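You operate a simulated robot arm through the tools that you are given. There is no shell and no other tool.

Carry out the task below with a simulated robot arm. There is one attempt and no reset: what you move stays moved.

TASK
Pump the day tank up to the 60 L mark.
Fine: Open the yellow air release tap and the black-grip fill valve for it, and shut both after. Where these are worked on the way, their far stop is far enough and under half their travel is too little: yellow air release tap.

It is judged by the outcome, as a careful person would: the job done as asked, and still so three seconds after it is handed in. It fails if anything else is knocked over, pushed out of place, dropped, spilled or broken.

THE ROBOT
A 6-joint arm with a fingered hand, fixed in place. Base frame: the origin is on the floor under the middle of its stand, x ahead of it, y to its left, z up. Lengths are in m, angles in degrees, forces in N, time in s.
With the tool pointing down near the work surface it reaches from about 0.3 to 0.74 m from the base axis. Its first joint turns from -166.0 to 166.0 degrees. Payload 4 kg.
Tool frame: the origin (TCP) lies between the finger pads and is the grasp point; the fingertips stand 0.026 m ahead of it; z points along the fingers, y is the line along which they close. The gripper opens to 0.148 m; its body begins 0.073 m behind the TCP. The gripper is a hand of 3 fingers: y runs from the thumb to the fingers, the wrist lies at [0, 0, -0.239] in the tool frame, and closing takes about 1.5 s.
Orientation is told as [roll, pitch, yaw] about the base's x, y, z axes, in that order, counted from this pose: with the fingers straight down and closing along the base's y, the tool's x points along the base's -x, its y along +y and its z along -z.

THE INTERFACE
- The arm moves only by the tool jog_arm. Its argument "increments" is a list of rows, each a list of 7 numbers: the shift along the tool's x, y, z in units of 500 mm (1.0 is 500 mm), then the turn, a rotation vector about the tool's x, y, z in units of 60 degrees (1.0 is 60 degrees), then the opening, from 0 (shut) to 1 (fully open). In form: [[dx, dy, dz, wx, wy, wz, claw], ...]. A call has 1 to 20 rows; each row is the pose to reach, as a shift and turn from the pose commanded when the call began, along the tool's axes at that moment. A call with a number of a shift or a turn outside -1 to 1 is refused whole. Each row takes 0.2 s and may step no farther than 0.05 m and 8.6 degrees from the row before; otherwise, or with a gripper value out of range, the whole call is refused. Where a pose cannot be reached the arm comes as near as it can. A force on the tool above 40 N (or 10 N above the force at the start of the call, whichever is more), or a blocked arm, ends the call early, and 0.2 s more pass. Each finger travels about 0.153 m/s and halts on what it meets, pressing with about 22 N; the grip force reading is that of the motor and also rises with nothing between the fingers. The clock runs only during rows and for 0.2 s after the last one: add rows that repeat a pose to give the fingers time. It gives the time, the measured TCP pose, the force on the tool (base axes), the opening and the grip force at its end, in the units of the frame above (readings bear some noise), with the torque about the TCP (base axes, N m) and any sound that the robot's microphone picked up, and new pictures: "views" is both (left out), scene, wrist or none.
- Cameras (640 x 400 px; columns grow to the right, rows downward): "scene" is fixed at [0.0482, 0.6523, 1.4978]; the picture's right is [-0.53, -0.85, 0.00], its down [-0.31, 0.19, -0.93] and it looks along [0.79, -0.49, -0.37] (base axes); focal length 300 px, centre (320, 200). "wrist" rides on the gripper at [0.068, -0.039, -0.09] in the tool frame; the picture's right is [0.50, 0.87, 0.00], its down [-0.66, 0.38, -0.65] and it looks along [-0.57, 0.33, 0.76] (tool axes); focal length 222 px, centre (320, 200). There is no depth. A picture from a camera that has moved, and an enlarged one, comes with that camera's place and axes in the base frame and with its lens.
- move_column(by): slides the trunk up (or, below 0, down) by that many m; the arm rides with it, the base frame stays. It gives what a move gives, with no picture.
- preshape(shape): the hand has 3 fingers and takes this shape, open, in about a second: jaw (thumb against the fingers, like two jaws); tri (thumb and two fingers); tip (a fingertip pinch); poke (one finger out to press); point (the index stretched); flat (the hand flat); cup (the hand cupped); fist (a fist). The gripper value then closes the fingers along that shape, each until it touches; the sizes above hold for jaw. It gives what a move gives, with no picture.
- enlarge(camera, box): a new picture of the part [left, top, right, bottom] of that camera's present view, enlarged. The clock stands still meanwhile.
- sign_off(): hands the job in; it is judged then, once.

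Places have to be worked out from the pictures, the camera data and where the tool is seen. Open the gripper and draw the arm clear of the work before you hand the job in, unless the task says otherwise.

The tools are called after "Request:" as a command line: name --pt "numbers of a row" for each row, then --argument value for the rest, lists and objects as JSON in quotes. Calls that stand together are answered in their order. jog_arm: Moves the arm, as the interface text tells. Its arguments: {"type":"object","properties":{"increments":{"type":"array"},"views":{"type":"string","enum":["both","scene","wrist","none"]}},"required":["increments"]} The other tools are called the same way: move_column (by) moves the trunk up or down; preshape (shape) gives the hand a shape; enlarge (camera, box) takes an enlarged picture of a part of a camera's view; sign_off () hands the job in.

At the start:

```text
clock: 0.0
position: [0.3755, 0.1084, 1.4421]
ee_rot: [0.0, 0.0, 0.1]
force: [0.6, 0.3, 0.0]
torque: [0.03, 0.04, -0.02]
grip_width: 0.1477
grasp_force: 0.0
shape: jaw
trunk travel left (down, up): [-0.555, 0.035]
```

scene: 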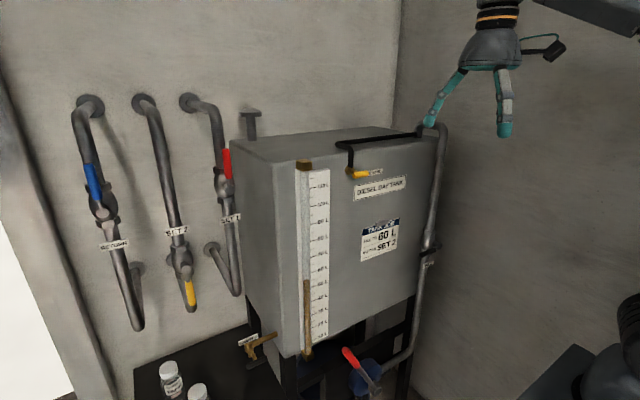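
wrist: 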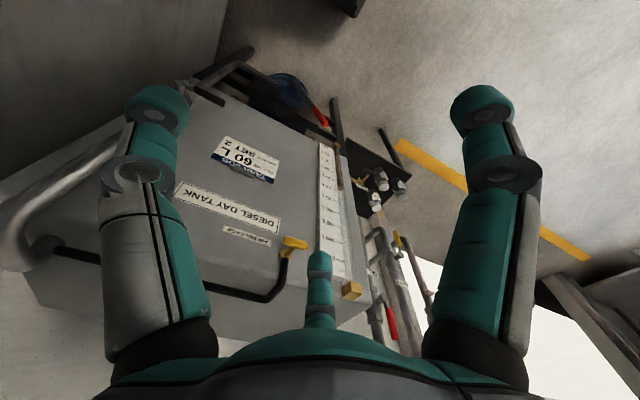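

The pictures show the tank with a sight gauge, yellow tap near the top, valves and a hand pump at the lower right. I'll enlarge parts of the scene view to identify things before moving.

Request:
enlarge --camera "scene" --box '[280, 140, 440, 240]'

Request:
enlarge --camera "scene" --box '[220, 240, 460, 400]'

Request:
enlarge --camera "scene" --box '[60, 80, 300, 240]'

Request:
enlarge --camera "scene" --box '[280, 150, 360, 250]'

Request:
enlarge --camera "scene" --box '[380, 180, 480, 300]'

Request:
enlarge --camera "wrist" --box '[180, 40, 440, 240]'

```text
4.00 times, centred on (360, 190) of scene
camera zoom: at [0.0482, 0.6523, 1.4978], right [-0.53, -0.85, 0.0], down [-0.31, 0.19, -0.93], along [0.79, -0.49, -0.37], focal length 1200 px, centre (160, 240)
```

zoom: 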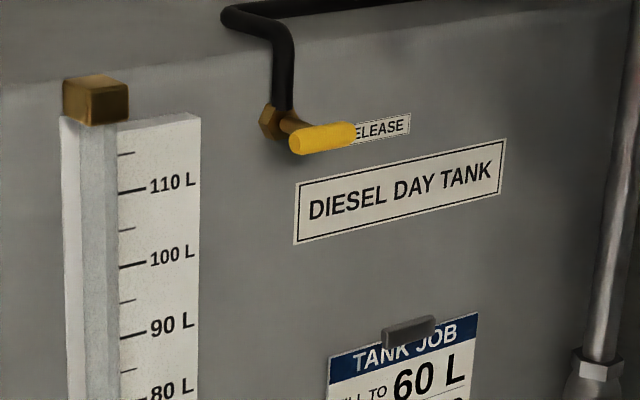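

```text
2.50 times, centred on (340, 320) of scene
camera zoom: at [0.0482, 0.6523, 1.4978], right [-0.53, -0.85, 0.0], down [-0.31, 0.19, -0.93], along [0.79, -0.49, -0.37], focal length 750 px, centre (270, -100)
```

zoom: 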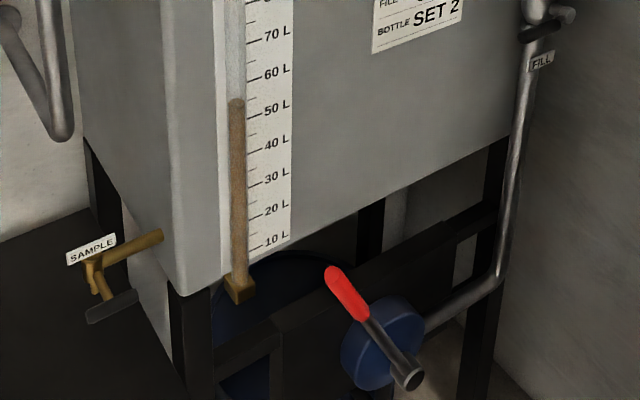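

```text
2.50 times, centred on (180, 160) of scene
camera zoom: at [0.0482, 0.6523, 1.4978], right [-0.53, -0.85, 0.0], down [-0.31, 0.19, -0.93], along [0.79, -0.49, -0.37], focal length 750 px, centre (670, 300)
```

zoom: 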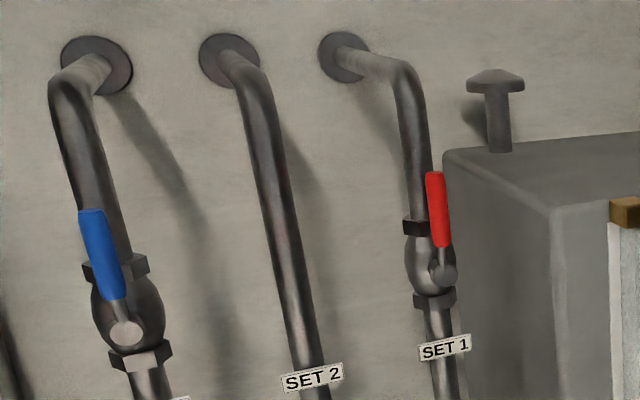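

```text
4.00 times, centred on (320, 200) of scene
camera zoom: at [0.0482, 0.6523, 1.4978], right [-0.53, -0.85, 0.0], down [-0.31, 0.19, -0.93], along [0.79, -0.49, -0.37], focal length 1200 px, centre (320, 200)
```

zoom: 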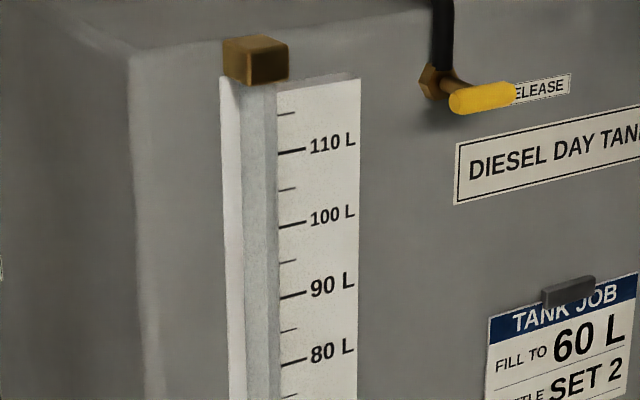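

```text
3.33 times, centred on (430, 240) of scene
camera zoom: at [0.0482, 0.6523, 1.4978], right [-0.53, -0.85, 0.0], down [-0.31, 0.19, -0.93], along [0.79, -0.49, -0.37], focal length 1000 px, centre (-47, 67)
```

zoom: 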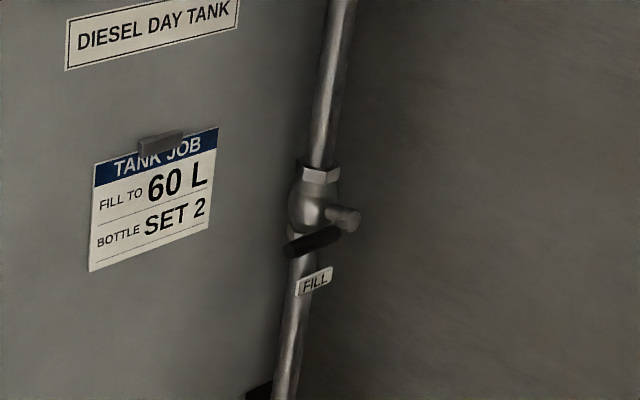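

```text
2.00 times, centred on (310, 140) of wrist
camera zoom: at [0.3077, 0.0703, 1.5325], right [-0.5, 0.87, 0.0], down [0.66, 0.38, 0.65], along [0.57, 0.33, -0.76], focal length 444 px, centre (340, 320)
```

zoom: 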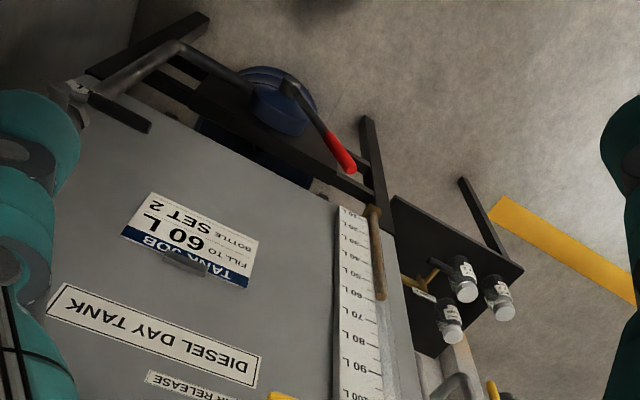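

The yellow tap triangulates to about (0.60, 0.19, 1.28). I'll look closer at the same objects in the wrist view to triangulate the fill valve and pump handle.

Request:
enlarge --camera "wrist" --box '[170, 40, 290, 130]'

Request:
enlarge --camera "wrist" --box '[240, 50, 380, 150]'

Request:
enlarge --camera "wrist" --box '[200, 190, 380, 320]'

Request:
enlarge --camera "scene" --box '[330, 330, 410, 400]'

Request:
enlarge --camera "scene" --box '[330, 160, 390, 190]'

Request:
enlarge --camera "scene" --box '[400, 220, 460, 280]'

Request:
enlarge --camera "scene" --box '[290, 250, 350, 300]'

```text
4.44 times, centred on (230, 85) of wrist
camera zoom: at [0.3077, 0.0703, 1.5325], right [-0.5, 0.87, 0.0], down [0.66, 0.38, 0.65], along [0.57, 0.33, -0.76], focal length 987 px, centre (720, 711)
```

zoom: 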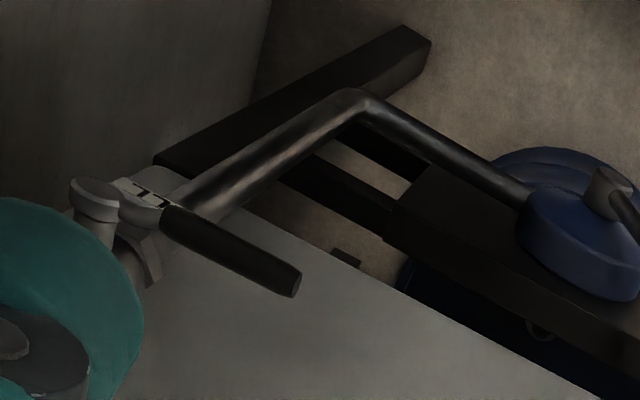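

```text
4.00 times, centred on (310, 100) of wrist
camera zoom: at [0.3077, 0.0703, 1.5325], right [-0.5, 0.87, 0.0], down [0.66, 0.38, 0.65], along [0.57, 0.33, -0.76], focal length 888 px, centre (360, 600)
```

zoom: 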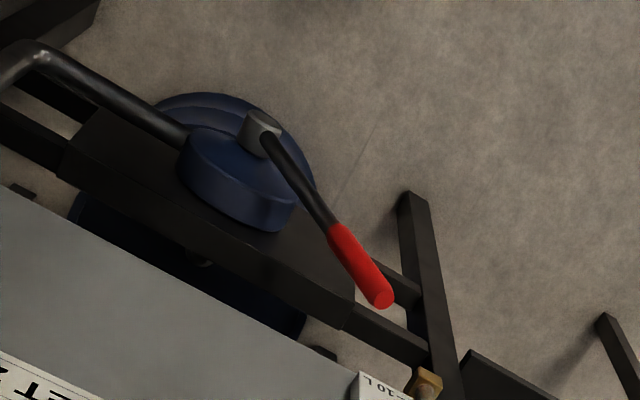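

```text
3.08 times, centred on (290, 255) of wrist
camera zoom: at [0.3077, 0.0703, 1.5325], right [-0.5, 0.87, 0.0], down [0.66, 0.38, 0.65], along [0.57, 0.33, -0.76], focal length 684 px, centre (412, 31)
```

zoom: 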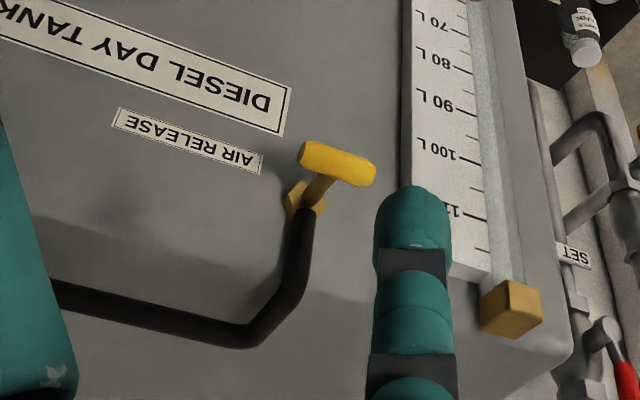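

```text
5.71 times, centred on (370, 365) of scene
camera zoom: at [0.0482, 0.6523, 1.4978], right [-0.53, -0.85, 0.0], down [-0.31, 0.19, -0.93], along [0.79, -0.49, -0.37], focal length 1714 px, centre (34, -743)
```

zoom: 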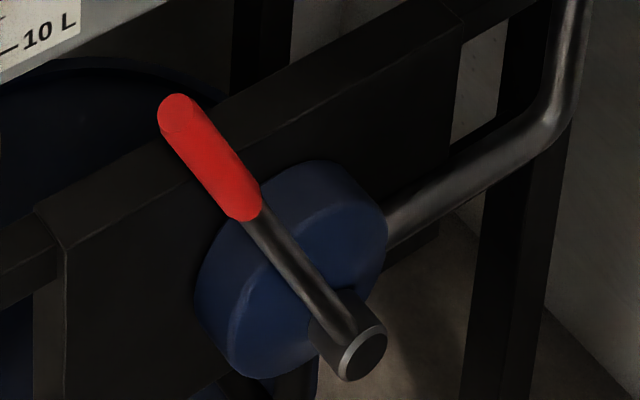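

```text
10.67 times, centred on (360, 175) of scene
camera zoom: at [0.0482, 0.6523, 1.4978], right [-0.53, -0.85, 0.0], down [-0.31, 0.19, -0.93], along [0.79, -0.49, -0.37], focal length 3199 px, centre (-107, 467)
```

zoom: 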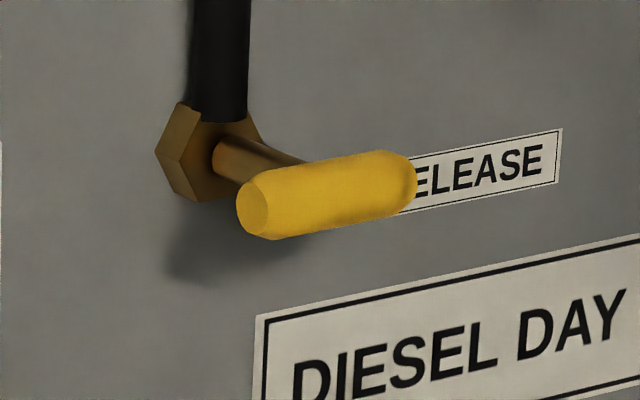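

```text
6.67 times, centred on (430, 250) of scene
camera zoom: at [0.0482, 0.6523, 1.4978], right [-0.53, -0.85, 0.0], down [-0.31, 0.19, -0.93], along [0.79, -0.49, -0.37], focal length 2000 px, centre (-413, -133)
```

zoom: 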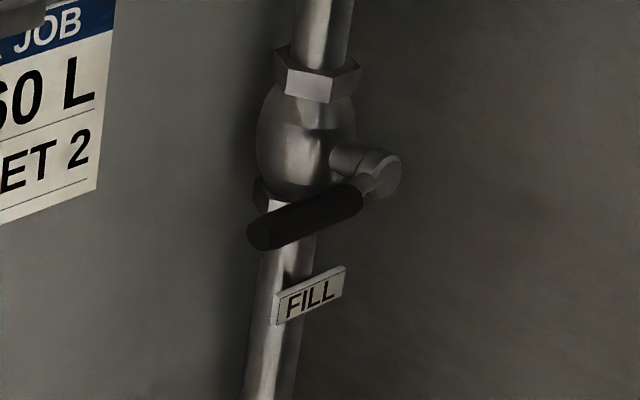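

```text
8.00 times, centred on (320, 275) of scene
camera zoom: at [0.0482, 0.6523, 1.4978], right [-0.53, -0.85, 0.0], down [-0.31, 0.19, -0.93], along [0.79, -0.49, -0.37], focal length 2399 px, centre (320, -400)
```

zoom: 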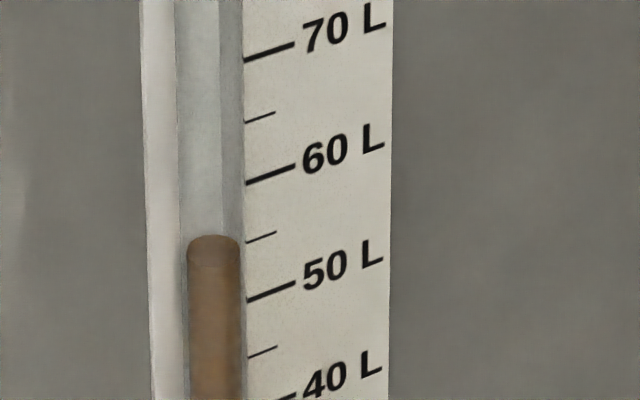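

The images let me place the valve lever (tip near (0.565,-0.04,0.99)) and pump handle (tip near (0.57,0.24,0.76)). Now I check the gauge from the wrist view to work out tube parallax, and other parts of the surroundings.

Request:
enlarge --camera "wrist" --box '[320, 130, 380, 210]'

Request:
enlarge --camera "scene" --box '[290, 155, 350, 205]'

Request:
enlarge --camera "scene" --box '[290, 300, 350, 370]'

Request:
enlarge --camera "scene" --box '[440, 0, 640, 140]'

Request:
enlarge --camera "scene" --box '[440, 260, 640, 400]'

Request:
enlarge --camera "scene" --box '[120, 240, 320, 400]'

```text
5.00 times, centred on (350, 170) of wrist
camera zoom: at [0.3077, 0.0703, 1.5325], right [-0.5, 0.87, 0.0], down [0.66, 0.38, 0.65], along [0.57, 0.33, -0.76], focal length 1111 px, centre (170, 350)
```

zoom: 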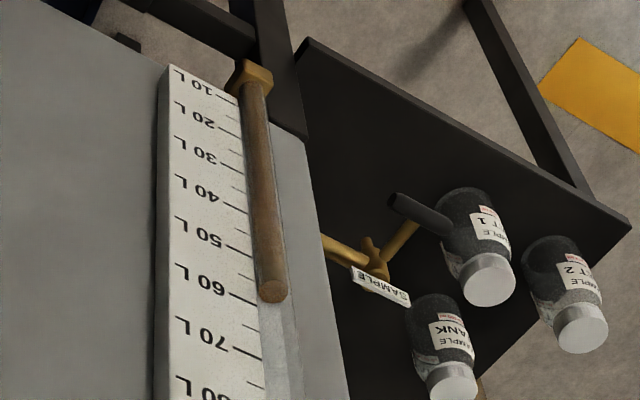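

```text
8.00 times, centred on (320, 180) of scene
camera zoom: at [0.0482, 0.6523, 1.4978], right [-0.53, -0.85, 0.0], down [-0.31, 0.19, -0.93], along [0.79, -0.49, -0.37], focal length 2399 px, centre (320, 360)
```

zoom: 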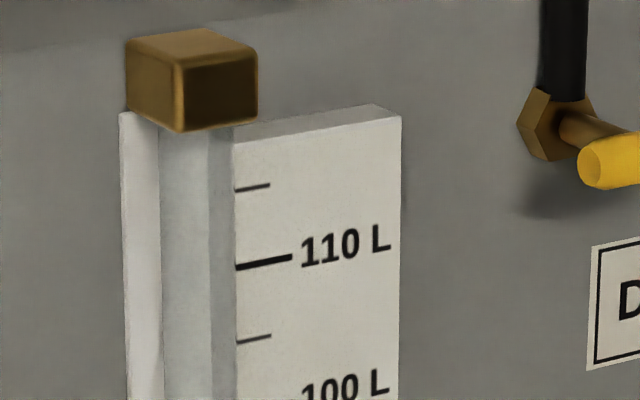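

```text
5.71 times, centred on (320, 335) of scene
camera zoom: at [0.0482, 0.6523, 1.4978], right [-0.53, -0.85, 0.0], down [-0.31, 0.19, -0.93], along [0.79, -0.49, -0.37], focal length 1714 px, centre (320, -571)
```

zoom: 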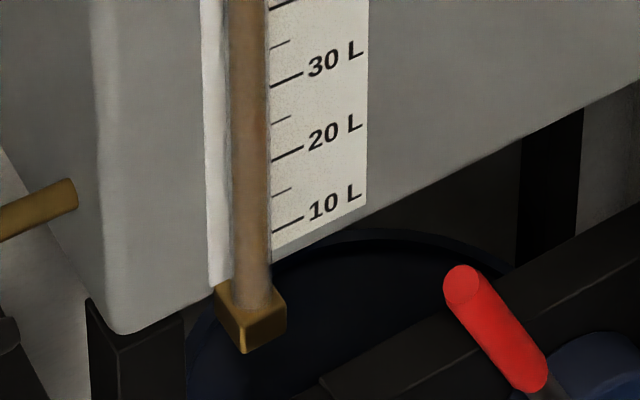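

```text
2.86 times, centred on (540, 70) of scene
camera zoom: at [0.0482, 0.6523, 1.4978], right [-0.53, -0.85, 0.0], down [-0.31, 0.19, -0.93], along [0.79, -0.49, -0.37], focal length 857 px, centre (-309, 571)
```

zoom: 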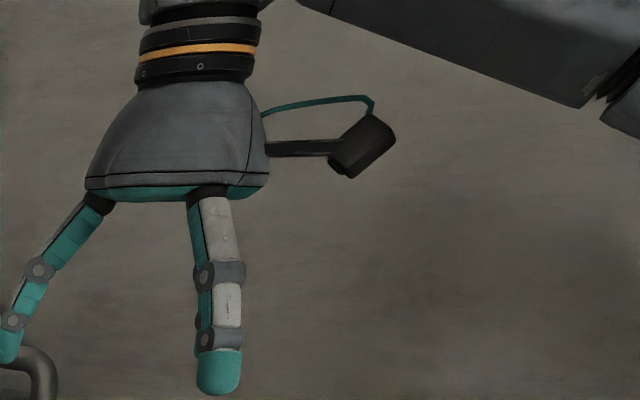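

```text
2.86 times, centred on (540, 330) of scene
camera zoom: at [0.0482, 0.6523, 1.4978], right [-0.53, -0.85, 0.0], down [-0.31, 0.19, -0.93], along [0.79, -0.49, -0.37], focal length 857 px, centre (-309, -171)
```

zoom: 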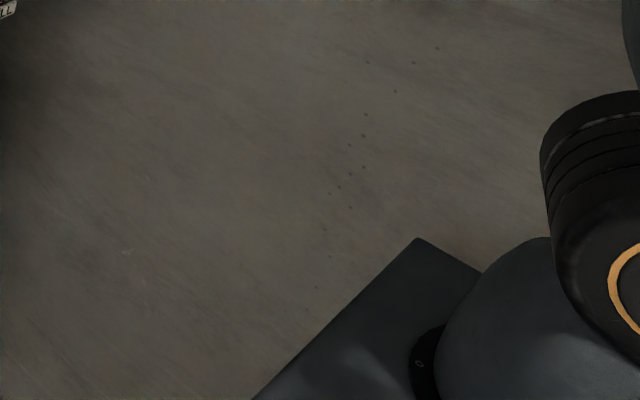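

```text
2.50 times, centred on (220, 320) of scene
camera zoom: at [0.0482, 0.6523, 1.4978], right [-0.53, -0.85, 0.0], down [-0.31, 0.19, -0.93], along [0.79, -0.49, -0.37], focal length 750 px, centre (570, -100)
```

zoom: 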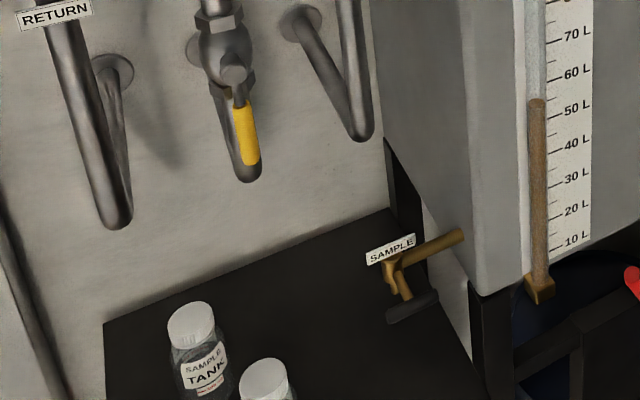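

The gauge level triangulates to about 55.5 L, with the 60 L mark at z≈1.02 and the tube in the scale plane. The tap bar lies horizontally along y at about (0.598,0.190,1.285). I'll start pitching the tool forward while moving toward the tank front, staying well clear.

Request:
jog_arm --pt "-0.012 0.02 0.0 0 -0.125 0 1" --pt "-0.024 0.04 0.0 0 -0.25 0 1" --pt "-0.036 0.06 0.0 0 -0.375 0 1" --pt "-0.048 0.08 0.0 0 -0.5 0 1" --pt "-0.06 0.1 0.0 0 -0.625 0 1" --pt "-0.072 0.12 0.01 0 -0.75 0 1" --pt "-0.084 0.14 0.02 0 -0.875 0 1" --pt "-0.096 0.163 0.03 0 -1.0 0 1"

```text
clock: 1.8
position: [0.4234, 0.1926, 1.4279]
ee_rot: [0.0, -60.2, 0.0]
force: [0.7, 0.5, 0.9]
torque: [-0.03, -0.03, -0.01]
grip_width: 0.1477
grasp_force: 0.0
shape: jaw
trunk travel left (down, up): [-0.555, 0.035]
camera wrist: at [0.3111, 0.1518, 1.4144], right [-0.25, 0.87, -0.43], down [-0.24, 0.38, 0.89], along [0.94, 0.33, 0.11], focal length 222 px, centre (320, 200)
```

scene: 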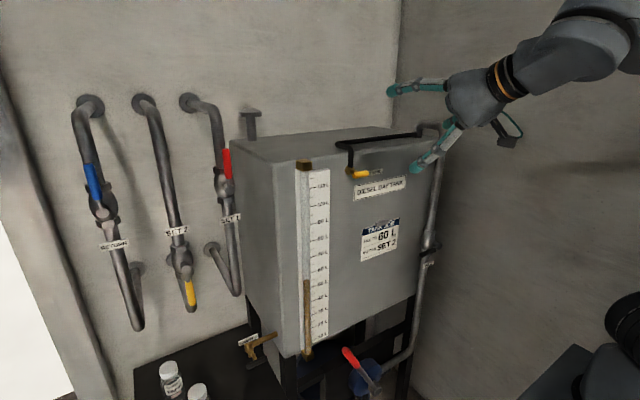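
wrist: 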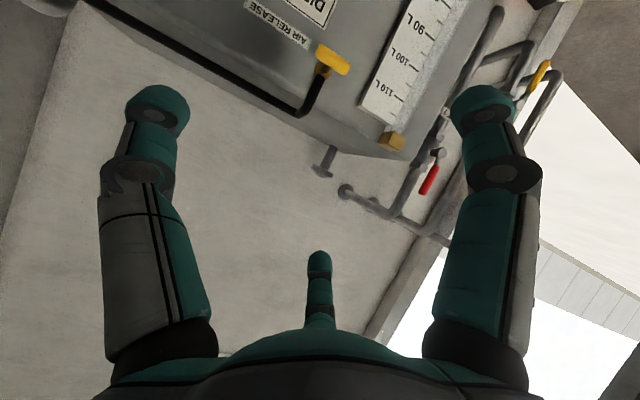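

The tool is pitched to -60° with no contact. I'll complete the pitch to -90° while closing the hand in free air to see how the fingers travel.

Request:
jog_arm --pt "0 0 0 0 -0.125 0 0.8" --pt "0 0 0 0 -0.25 0 0.6" --pt "0 0 0 0 -0.375 0 0.4" --pt "0 0 0 0 -0.5 0 0.3" --pt "0 0 0 0 -0.5 0 0.3" --pt "0 0 0 0 -0.5 0 0.3"

```text
clock: 3.2
position: [0.4231, 0.1907, 1.4267]
ee_rot: [134.6, -89.9, -134.6]
force: [0.0, -0.4, 0.5]
torque: [0.0, 0.0, 0.03]
grip_width: 0.0447
grasp_force: 0.1
shape: jaw
trunk travel left (down, up): [-0.555, 0.035]
camera wrist: at [0.3332, 0.1516, 1.3598], right [0.0, 0.87, -0.5], down [-0.65, 0.38, 0.66], along [0.76, 0.33, 0.57], focal length 222 px, centre (320, 200)
```

scene: 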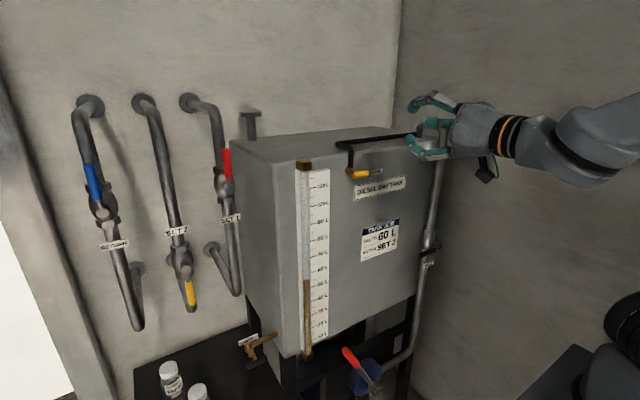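
wrist: 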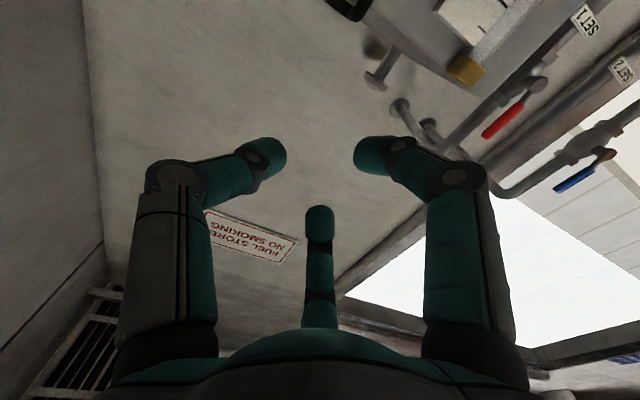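

Fingers curl inward at the distal joints. I'll enlarge to see exactly how the three tips are arranged in this shape.

Request:
enlarge --camera "wrist" --box '[100, 80, 540, 355]'

Request:
enlarge --camera "scene" --box '[380, 70, 540, 190]'

```text
1.45 times, centred on (320, 218) of wrist
camera zoom: at [0.3332, 0.1516, 1.3598], right [0.0, 0.87, -0.5], down [-0.65, 0.38, 0.66], along [0.76, 0.33, 0.57], focal length 323 px, centre (320, 174)
```

zoom: 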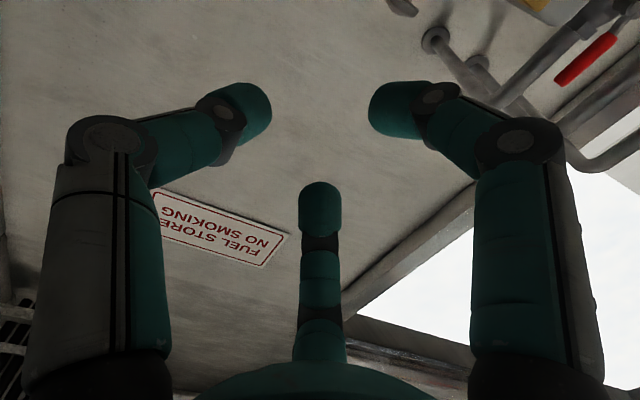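

```text
3.33 times, centred on (460, 130) of scene
camera zoom: at [0.0482, 0.6523, 1.4978], right [-0.53, -0.85, 0.0], down [-0.31, 0.19, -0.93], along [0.79, -0.49, -0.37], focal length 1000 px, centre (-147, 433)
```

zoom: 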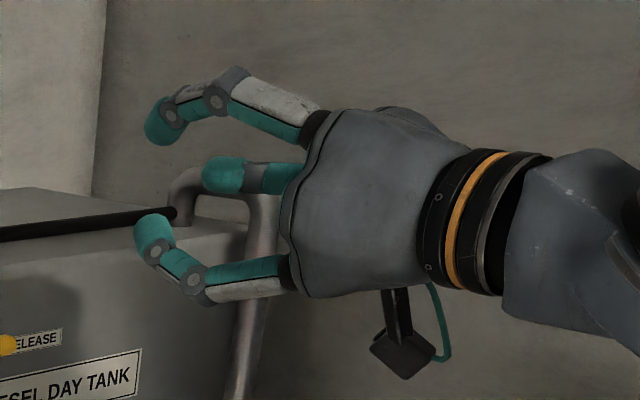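

The hand is a three-finger radial gripper (thumb at tool -y, fingers at ±60° on +y side). I'll roll the tool -60° (then -30°) about its axis so the tap bar lies along tool x with thumb above, while dropping in front of the tap and staying 10 cm off.

Request:
jog_arm --pt "0.035 0 0.0175 0 0 -0.125 0.5" --pt "0.07 0 0.035 0 0 -0.25 0.6" --pt "0.105 0 0.0525 0 0 -0.375 0.7" --pt "0.14 0 0.07 0 0 -0.5 0.7" --pt "0.175 0 0.0875 0 0 -0.625 0.7" --pt "0.21 0 0.105 0 0 -0.75 0.7" --pt "0.245 0 0.1225 0 0 -0.875 0.7" --pt "0.284 0 0.14 0 0 -1.0 0.7"

```text
clock: 5.0
position: [0.4939, 0.1905, 1.2856]
ee_rot: [-90.0, -30.0, 89.9]
force: [0.4, 0.0, 0.7]
torque: [-0.01, 0.02, 0.0]
grip_width: 0.1031
grasp_force: 0.1
shape: jaw
trunk travel left (down, up): [-0.555, 0.035]
camera wrist: at [0.4034, 0.112, 1.2858], right [0.0, 0.0, -1.0], down [-0.65, 0.76, 0.0], along [0.76, 0.65, 0.0], focal length 222 px, centre (320, 200)
```

scene: 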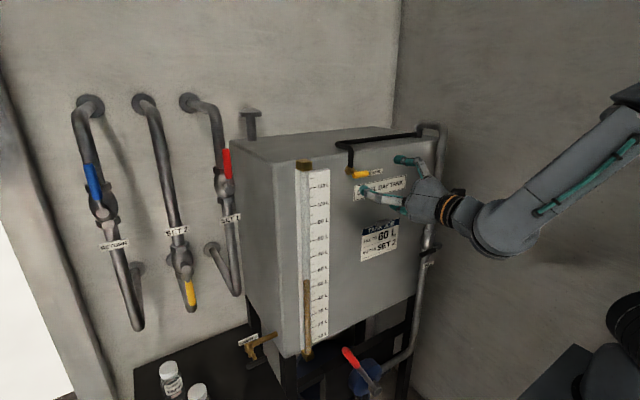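
wrist: 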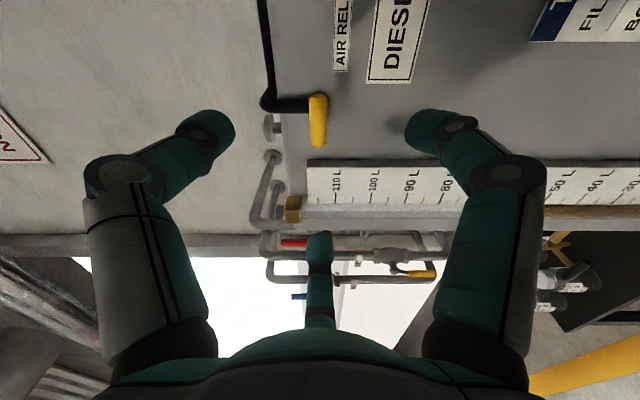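

Now the tap bar is right ahead of the hand. Enlarging to verify its position and the tank face before finishing the roll.

Request:
enlarge --camera "wrist" --box '[240, 60, 400, 200]'

Request:
enlarge --camera "scene" --box '[330, 140, 450, 230]'

```text
2.86 times, centred on (320, 130) of wrist
camera zoom: at [0.4034, 0.112, 1.2858], right [0.0, 0.0, -1.0], down [-0.65, 0.76, 0.0], along [0.76, 0.65, 0.0], focal length 635 px, centre (320, 400)
```

zoom: 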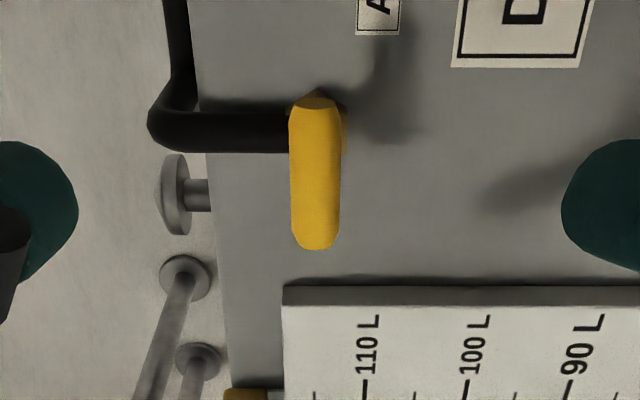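

```text
4.44 times, centred on (390, 185) of scene
camera zoom: at [0.0482, 0.6523, 1.4978], right [-0.53, -0.85, 0.0], down [-0.31, 0.19, -0.93], along [0.79, -0.49, -0.37], focal length 1333 px, centre (9, 267)
```

zoom: 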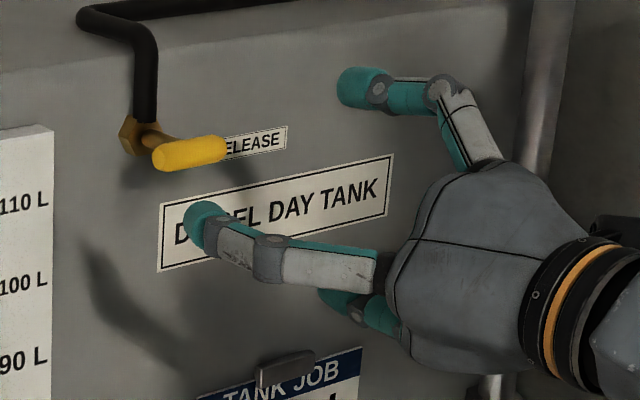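

Bar center ≈ (0.598, 0.188, 1.287). I finish the roll to -90° and creep to x≈0.54 with the hand open about 0.1 m.

Request:
jog_arm --pt "0.003 -0.0046 0.02 0 0 -0.125 0.7" --pt "0.003 -0.0046 0.04 0 0 -0.25 0.7" --pt "0.003 -0.0046 0.06 0 0 -0.375 0.7" --pt "0.003 -0.0046 0.08 0 0 -0.5 0.7"

```text
clock: 6.0
position: [0.5338, 0.1891, 1.2857]
ee_rot: [-90.0, 0.0, 90.0]
force: [0.4, 0.2, 0.8]
torque: [0.02, 0.03, -0.01]
grip_width: 0.1035
grasp_force: 0.0
shape: jaw
trunk travel left (down, up): [-0.555, 0.035]
camera wrist: at [0.4431, 0.1208, 1.3257], right [0.0, -0.5, -0.87], down [-0.65, 0.65, -0.38], along [0.76, 0.57, -0.33], focal length 222 px, centre (320, 200)
```

scene: 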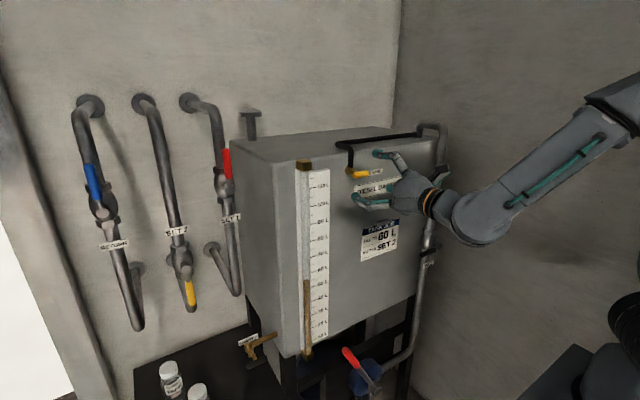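
wrist: 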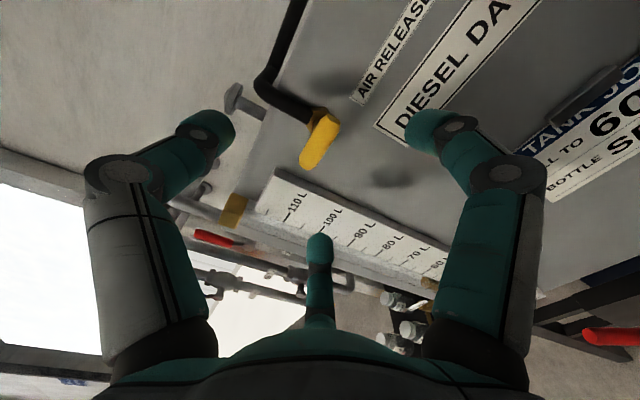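

Ray check confirms bar center at (0.598,0.187,1.287). I advance 62 mm so the bar sits between the pads.

Request:
jog_arm --pt "0.001 -0.002 0.03 0 0 0 0.7" --pt "0.003 -0.003 0.06 0 0 0 0.7" --pt "0.003 -0.003 0.09 0 0 0 0.7" --pt "0.003 -0.003 0.124 0 0 0 0.7"

```text
clock: 7.0
position: [0.5967, 0.1878, 1.2865]
ee_rot: [-89.9, 0.1, 89.9]
force: [0.6, -0.6, -0.2]
torque: [-0.01, 0.0, -0.03]
grip_width: 0.1032
grasp_force: 0.1
shape: jaw
trunk travel left (down, up): [-0.555, 0.035]
camera wrist: at [0.5046, 0.1204, 1.3263], right [0.0, -0.5, -0.87], down [-0.65, 0.66, -0.38], along [0.76, 0.57, -0.33], focal length 222 px, centre (320, 200)
```

scene: 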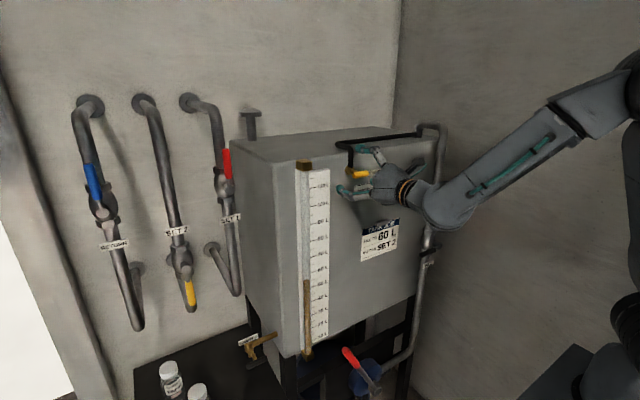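
wrist: 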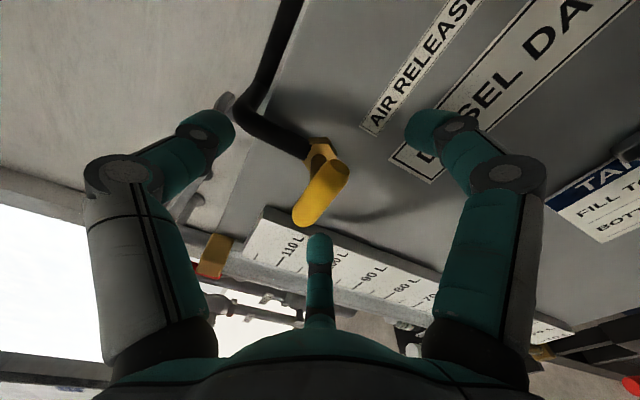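

The bar is inside the fingers, nearly centered. I advance 3 mm more and close to about 0.25 to see how the fingers come around it.

Request:
jog_arm --pt "0 0 0.006 0 0 0 0.6" --pt "0 0 0.006 0 0 0 0.5" --pt "0 0 0.006 0 0 0 0.4" --pt "0 0 0.006 0 0 0 0.3" --pt "0 0 0.006 0 0 0 0.25" --pt "0 0 0.006 0 0 0 0.25"

```text
clock: 8.4
position: [0.5981, 0.1878, 1.2865]
ee_rot: [-90.0, -0.1, 89.9]
force: [0.0, -0.3, -0.2]
torque: [0.0, -0.01, 0.01]
grip_width: 0.0373
grasp_force: 0.2
shape: jaw
trunk travel left (down, up): [-0.555, 0.035]
camera wrist: at [0.5075, 0.1199, 1.3265], right [0.0, -0.5, -0.87], down [-0.65, 0.66, -0.38], along [0.76, 0.57, -0.33], focal length 222 px, centre (320, 200)
```

scene: 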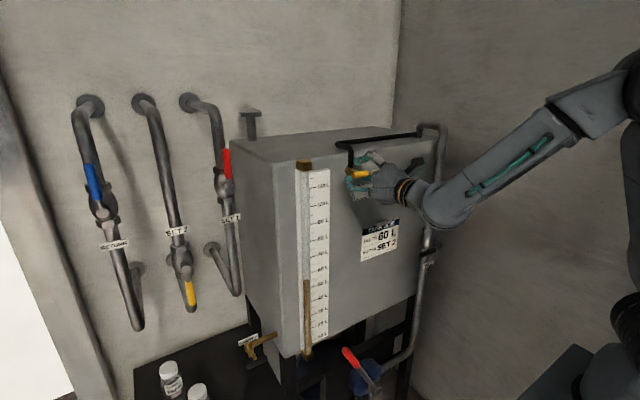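
wrist: 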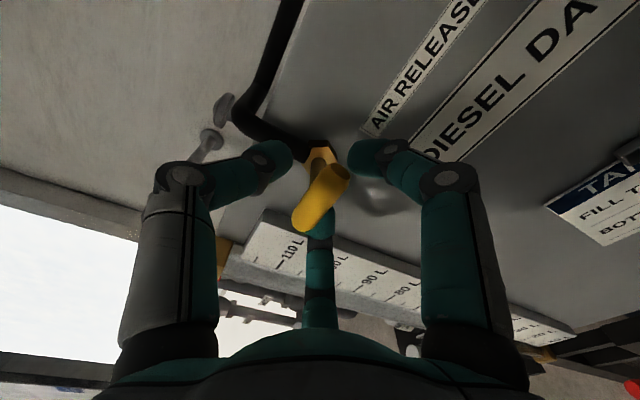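

The fingertips look to be slightly beyond the bar toward the tank. Let me enlarge to judge depth before closing further.

Request:
enlarge --camera "wrist" --box '[240, 110, 400, 250]'

Request:
enlarge --camera "scene" --box '[330, 140, 430, 220]'

```text
2.86 times, centred on (320, 180) of wrist
camera zoom: at [0.5075, 0.1199, 1.3265], right [0.0, -0.5, -0.87], down [-0.65, 0.66, -0.38], along [0.76, 0.57, -0.33], focal length 635 px, centre (320, 257)
```

zoom: 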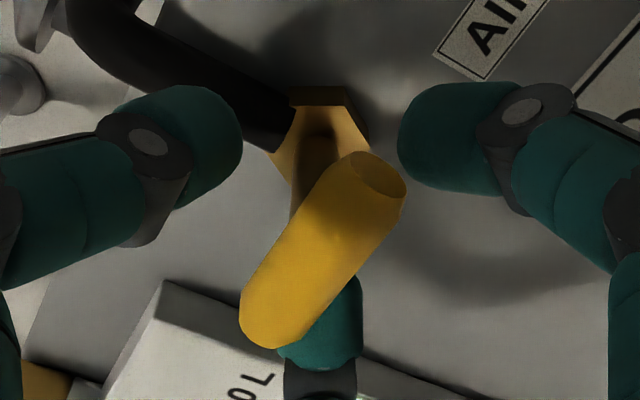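

```text
5.00 times, centred on (380, 180) of scene
camera zoom: at [0.0482, 0.6523, 1.4978], right [-0.53, -0.85, 0.0], down [-0.31, 0.19, -0.93], along [0.79, -0.49, -0.37], focal length 1500 px, centre (20, 300)
```

zoom: 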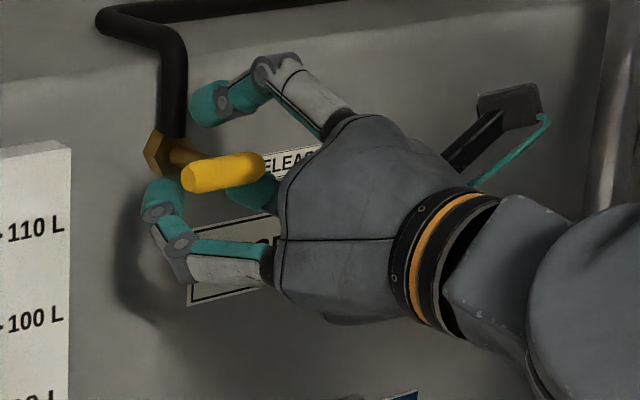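

The tips are about 20 mm beyond the bar (would grip the stem). I'll reopen, back off 20 mm, then close onto the bar itself.

Request:
jog_arm --pt "0 0 0 0 0 0 0.4" --pt "0 0 0 0 0 0 0.55" --pt "0 0 0 0 0 0 0.65" --pt "0 0 -0.014 0 0 0 0.65" --pt "0 0 -0.028 0 0 0 0.65" --pt "0 0 -0.042 0 0 0 0.65" --pt "0 0 -0.042 0 0 0 0.5" --pt "0 0 -0.042 0 0 0 0.4" --pt "0 0 -0.042 0 0 0 0.3" --pt "0 0 -0.042 0 0 0 0.25" --pt "0 0 -0.042 0 0 0 0.25"

Request:
enlarge --camera "wrist" --box '[240, 110, 400, 250]'

Request:
enlarge --camera "scene" --box '[330, 140, 430, 220]'

```text
clock: 10.8
position: [0.5774, 0.188, 1.287]
ee_rot: [-90.0, 0.0, 90.0]
force: [-1.1, 0.1, -0.6]
torque: [0.01, 0.03, 0.03]
grip_width: 0.0379
grasp_force: 0.2
shape: jaw
trunk travel left (down, up): [-0.555, 0.035]
camera wrist: at [0.4871, 0.1203, 1.327], right [0.0, -0.5, -0.87], down [-0.65, 0.66, -0.38], along [0.76, 0.57, -0.33], focal length 222 px, centre (320, 200)
```

scene: 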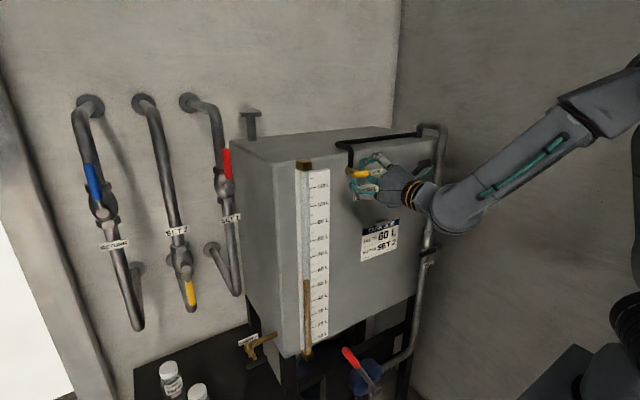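
wrist: 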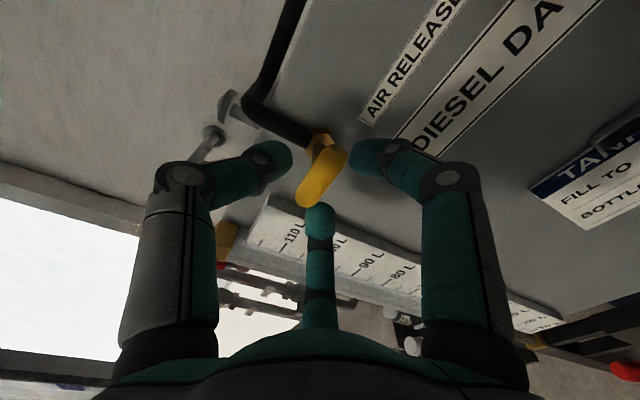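

```text
2.86 times, centred on (320, 180) of wrist
camera zoom: at [0.4871, 0.1203, 1.327], right [0.0, -0.5, -0.87], down [-0.65, 0.66, -0.38], along [0.76, 0.57, -0.33], focal length 635 px, centre (320, 257)
```

zoom: 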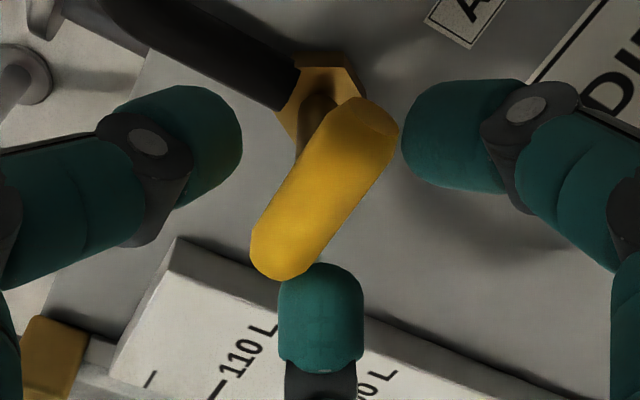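

```text
5.00 times, centred on (380, 180) of scene
camera zoom: at [0.0482, 0.6523, 1.4978], right [-0.53, -0.85, 0.0], down [-0.31, 0.19, -0.93], along [0.79, -0.49, -0.37], focal length 1500 px, centre (20, 300)
```

zoom: 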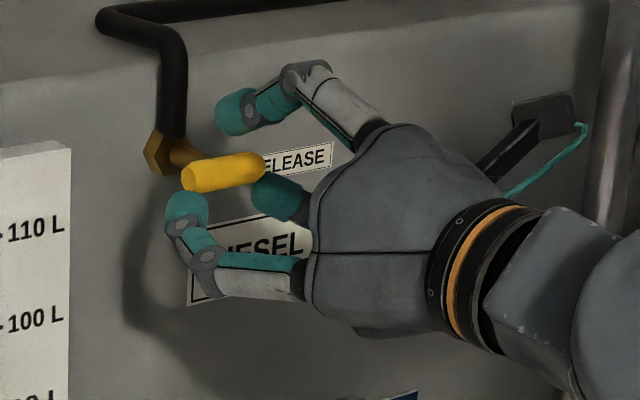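

Now tips A and B sit just under/at the two bar ends and the thumb above it, at the bar's depth. Closing onto the bar.

Request:
jog_arm --pt "0 0 0 0 0 0 0.18" --pt "0 0 0 0 0 0 0.12" --pt "0 0 0 0 0 0 0.06" --pt "0 0 0 0 0 0 0.0" --pt "0 0 0 0 0 0 0.0" --pt "0 0 0 0 0 0 0.0"

Request:
enlarge --camera "wrist" --box '[240, 110, 400, 250]'

Request:
enlarge --camera "scene" --box '[330, 140, 430, 220]'

```text
clock: 12.2
position: [0.5772, 0.188, 1.2875]
ee_rot: [-89.9, 0.0, 90.0]
force: [-1.3, 0.5, -8.4]
torque: [-0.01, 0.22, 0.03]
grip_width: 0.0107
grasp_force: 21.6
shape: jaw
trunk travel left (down, up): [-0.555, 0.035]
camera wrist: at [0.4874, 0.1204, 1.3267], right [0.0, -0.5, -0.87], down [-0.65, 0.66, -0.38], along [0.76, 0.57, -0.33], focal length 222 px, centre (320, 200)
```

scene: 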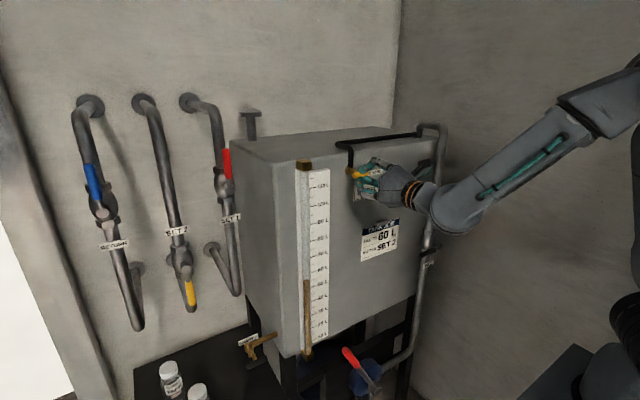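
wrist: 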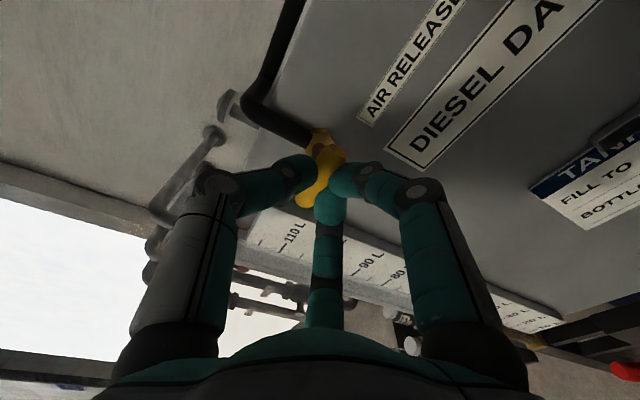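

```text
2.86 times, centred on (320, 180) of wrist
camera zoom: at [0.4874, 0.1204, 1.3267], right [0.0, -0.5, -0.87], down [-0.65, 0.66, -0.38], along [0.76, 0.57, -0.33], focal length 635 px, centre (320, 257)
```

zoom: 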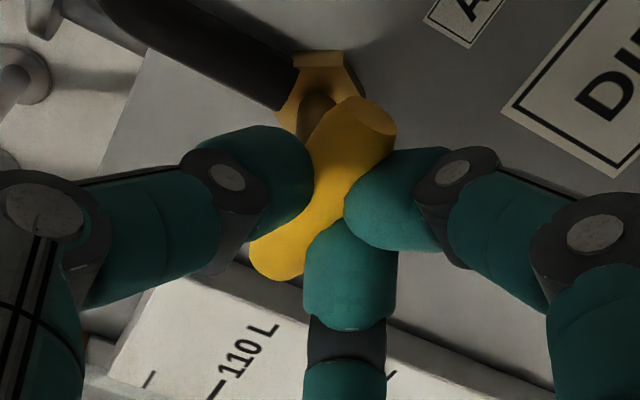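

```text
5.00 times, centred on (380, 180) of scene
camera zoom: at [0.0482, 0.6523, 1.4978], right [-0.53, -0.85, 0.0], down [-0.31, 0.19, -0.93], along [0.79, -0.49, -0.37], focal length 1500 px, centre (20, 300)
```

zoom: 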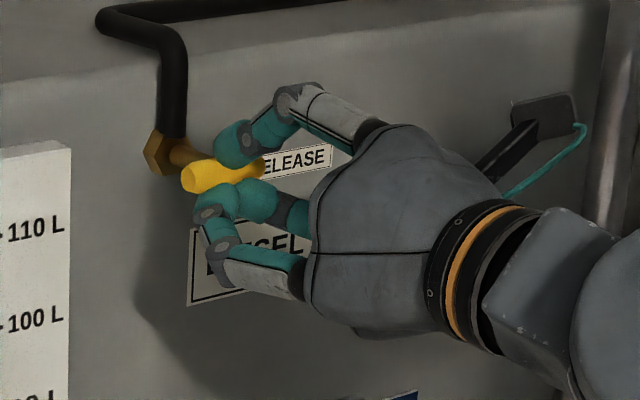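

The pinch is solid (21.6 N): thumb above, two fingers below the bar. I try a small counter-clockwise turn (−16° about tool z) and read the torque.

Request:
jog_arm --pt "0 0.002 0 0 0 -0.06 0.0" --pt "0 0.002 0 0 0 -0.12 0.0" --pt "0 0.002 0 0 0 -0.2 0.0" --pt "0 0.002 0 0 0 -0.27 0.0"

Request:
enlarge --camera "wrist" --box '[240, 110, 400, 250]'

Request:
enlarge --camera "scene" --box '[330, 140, 430, 220]'

```text
clock: 13.2
position: [0.5777, 0.1885, 1.2861]
ee_rot: [-90.1, 16.2, 90.1]
force: [2.9, 1.6, 0.5]
torque: [0.03, 0.03, 0.05]
grip_width: 0.0101
grasp_force: 22.5
shape: jaw
trunk travel left (down, up): [-0.555, 0.035]
camera wrist: at [0.487, 0.1335, 1.3435], right [0.0, -0.72, -0.69], down [-0.65, 0.52, -0.55], along [0.76, 0.45, -0.47], focal length 222 px, centre (320, 200)
```

scene: 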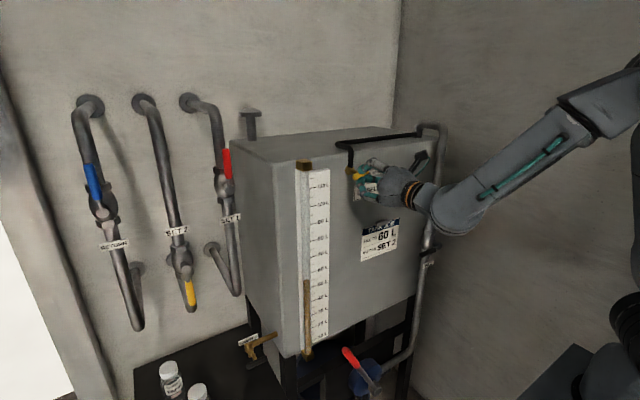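
wrist: 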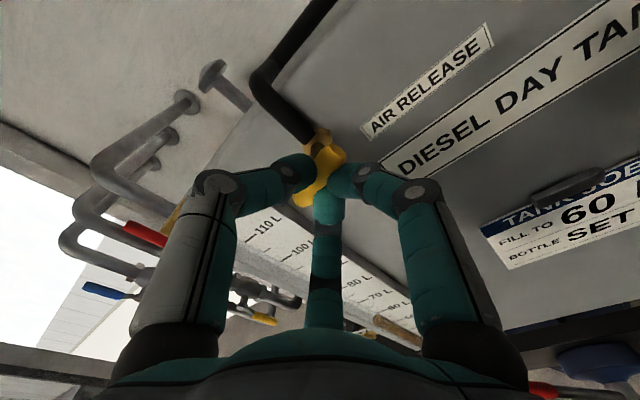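

```text
2.86 times, centred on (320, 180) of wrist
camera zoom: at [0.487, 0.1335, 1.3435], right [0.0, -0.72, -0.69], down [-0.65, 0.52, -0.55], along [0.76, 0.45, -0.47], focal length 635 px, centre (320, 257)
```

zoom: 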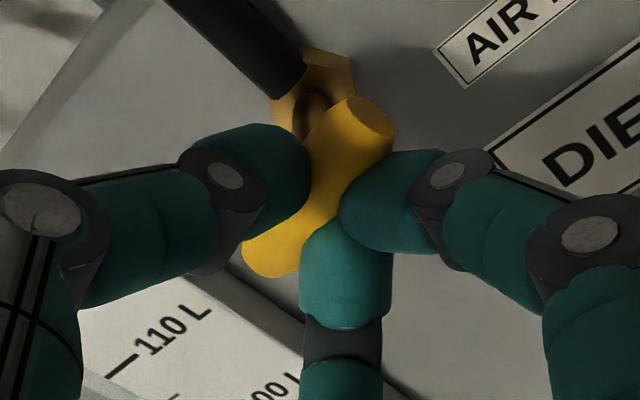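

```text
5.00 times, centred on (380, 180) of scene
camera zoom: at [0.0482, 0.6523, 1.4978], right [-0.53, -0.85, 0.0], down [-0.31, 0.19, -0.93], along [0.79, -0.49, -0.37], focal length 1500 px, centre (20, 300)
```

zoom: 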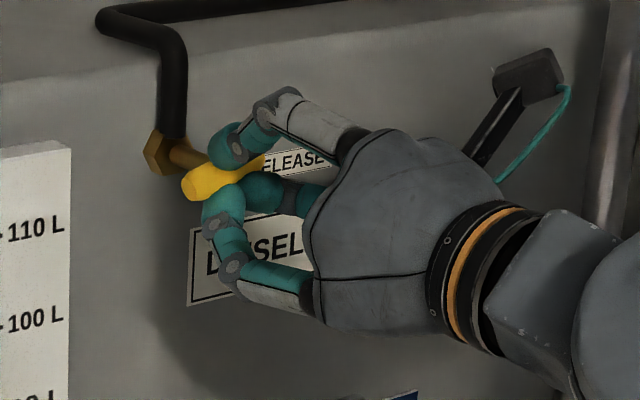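

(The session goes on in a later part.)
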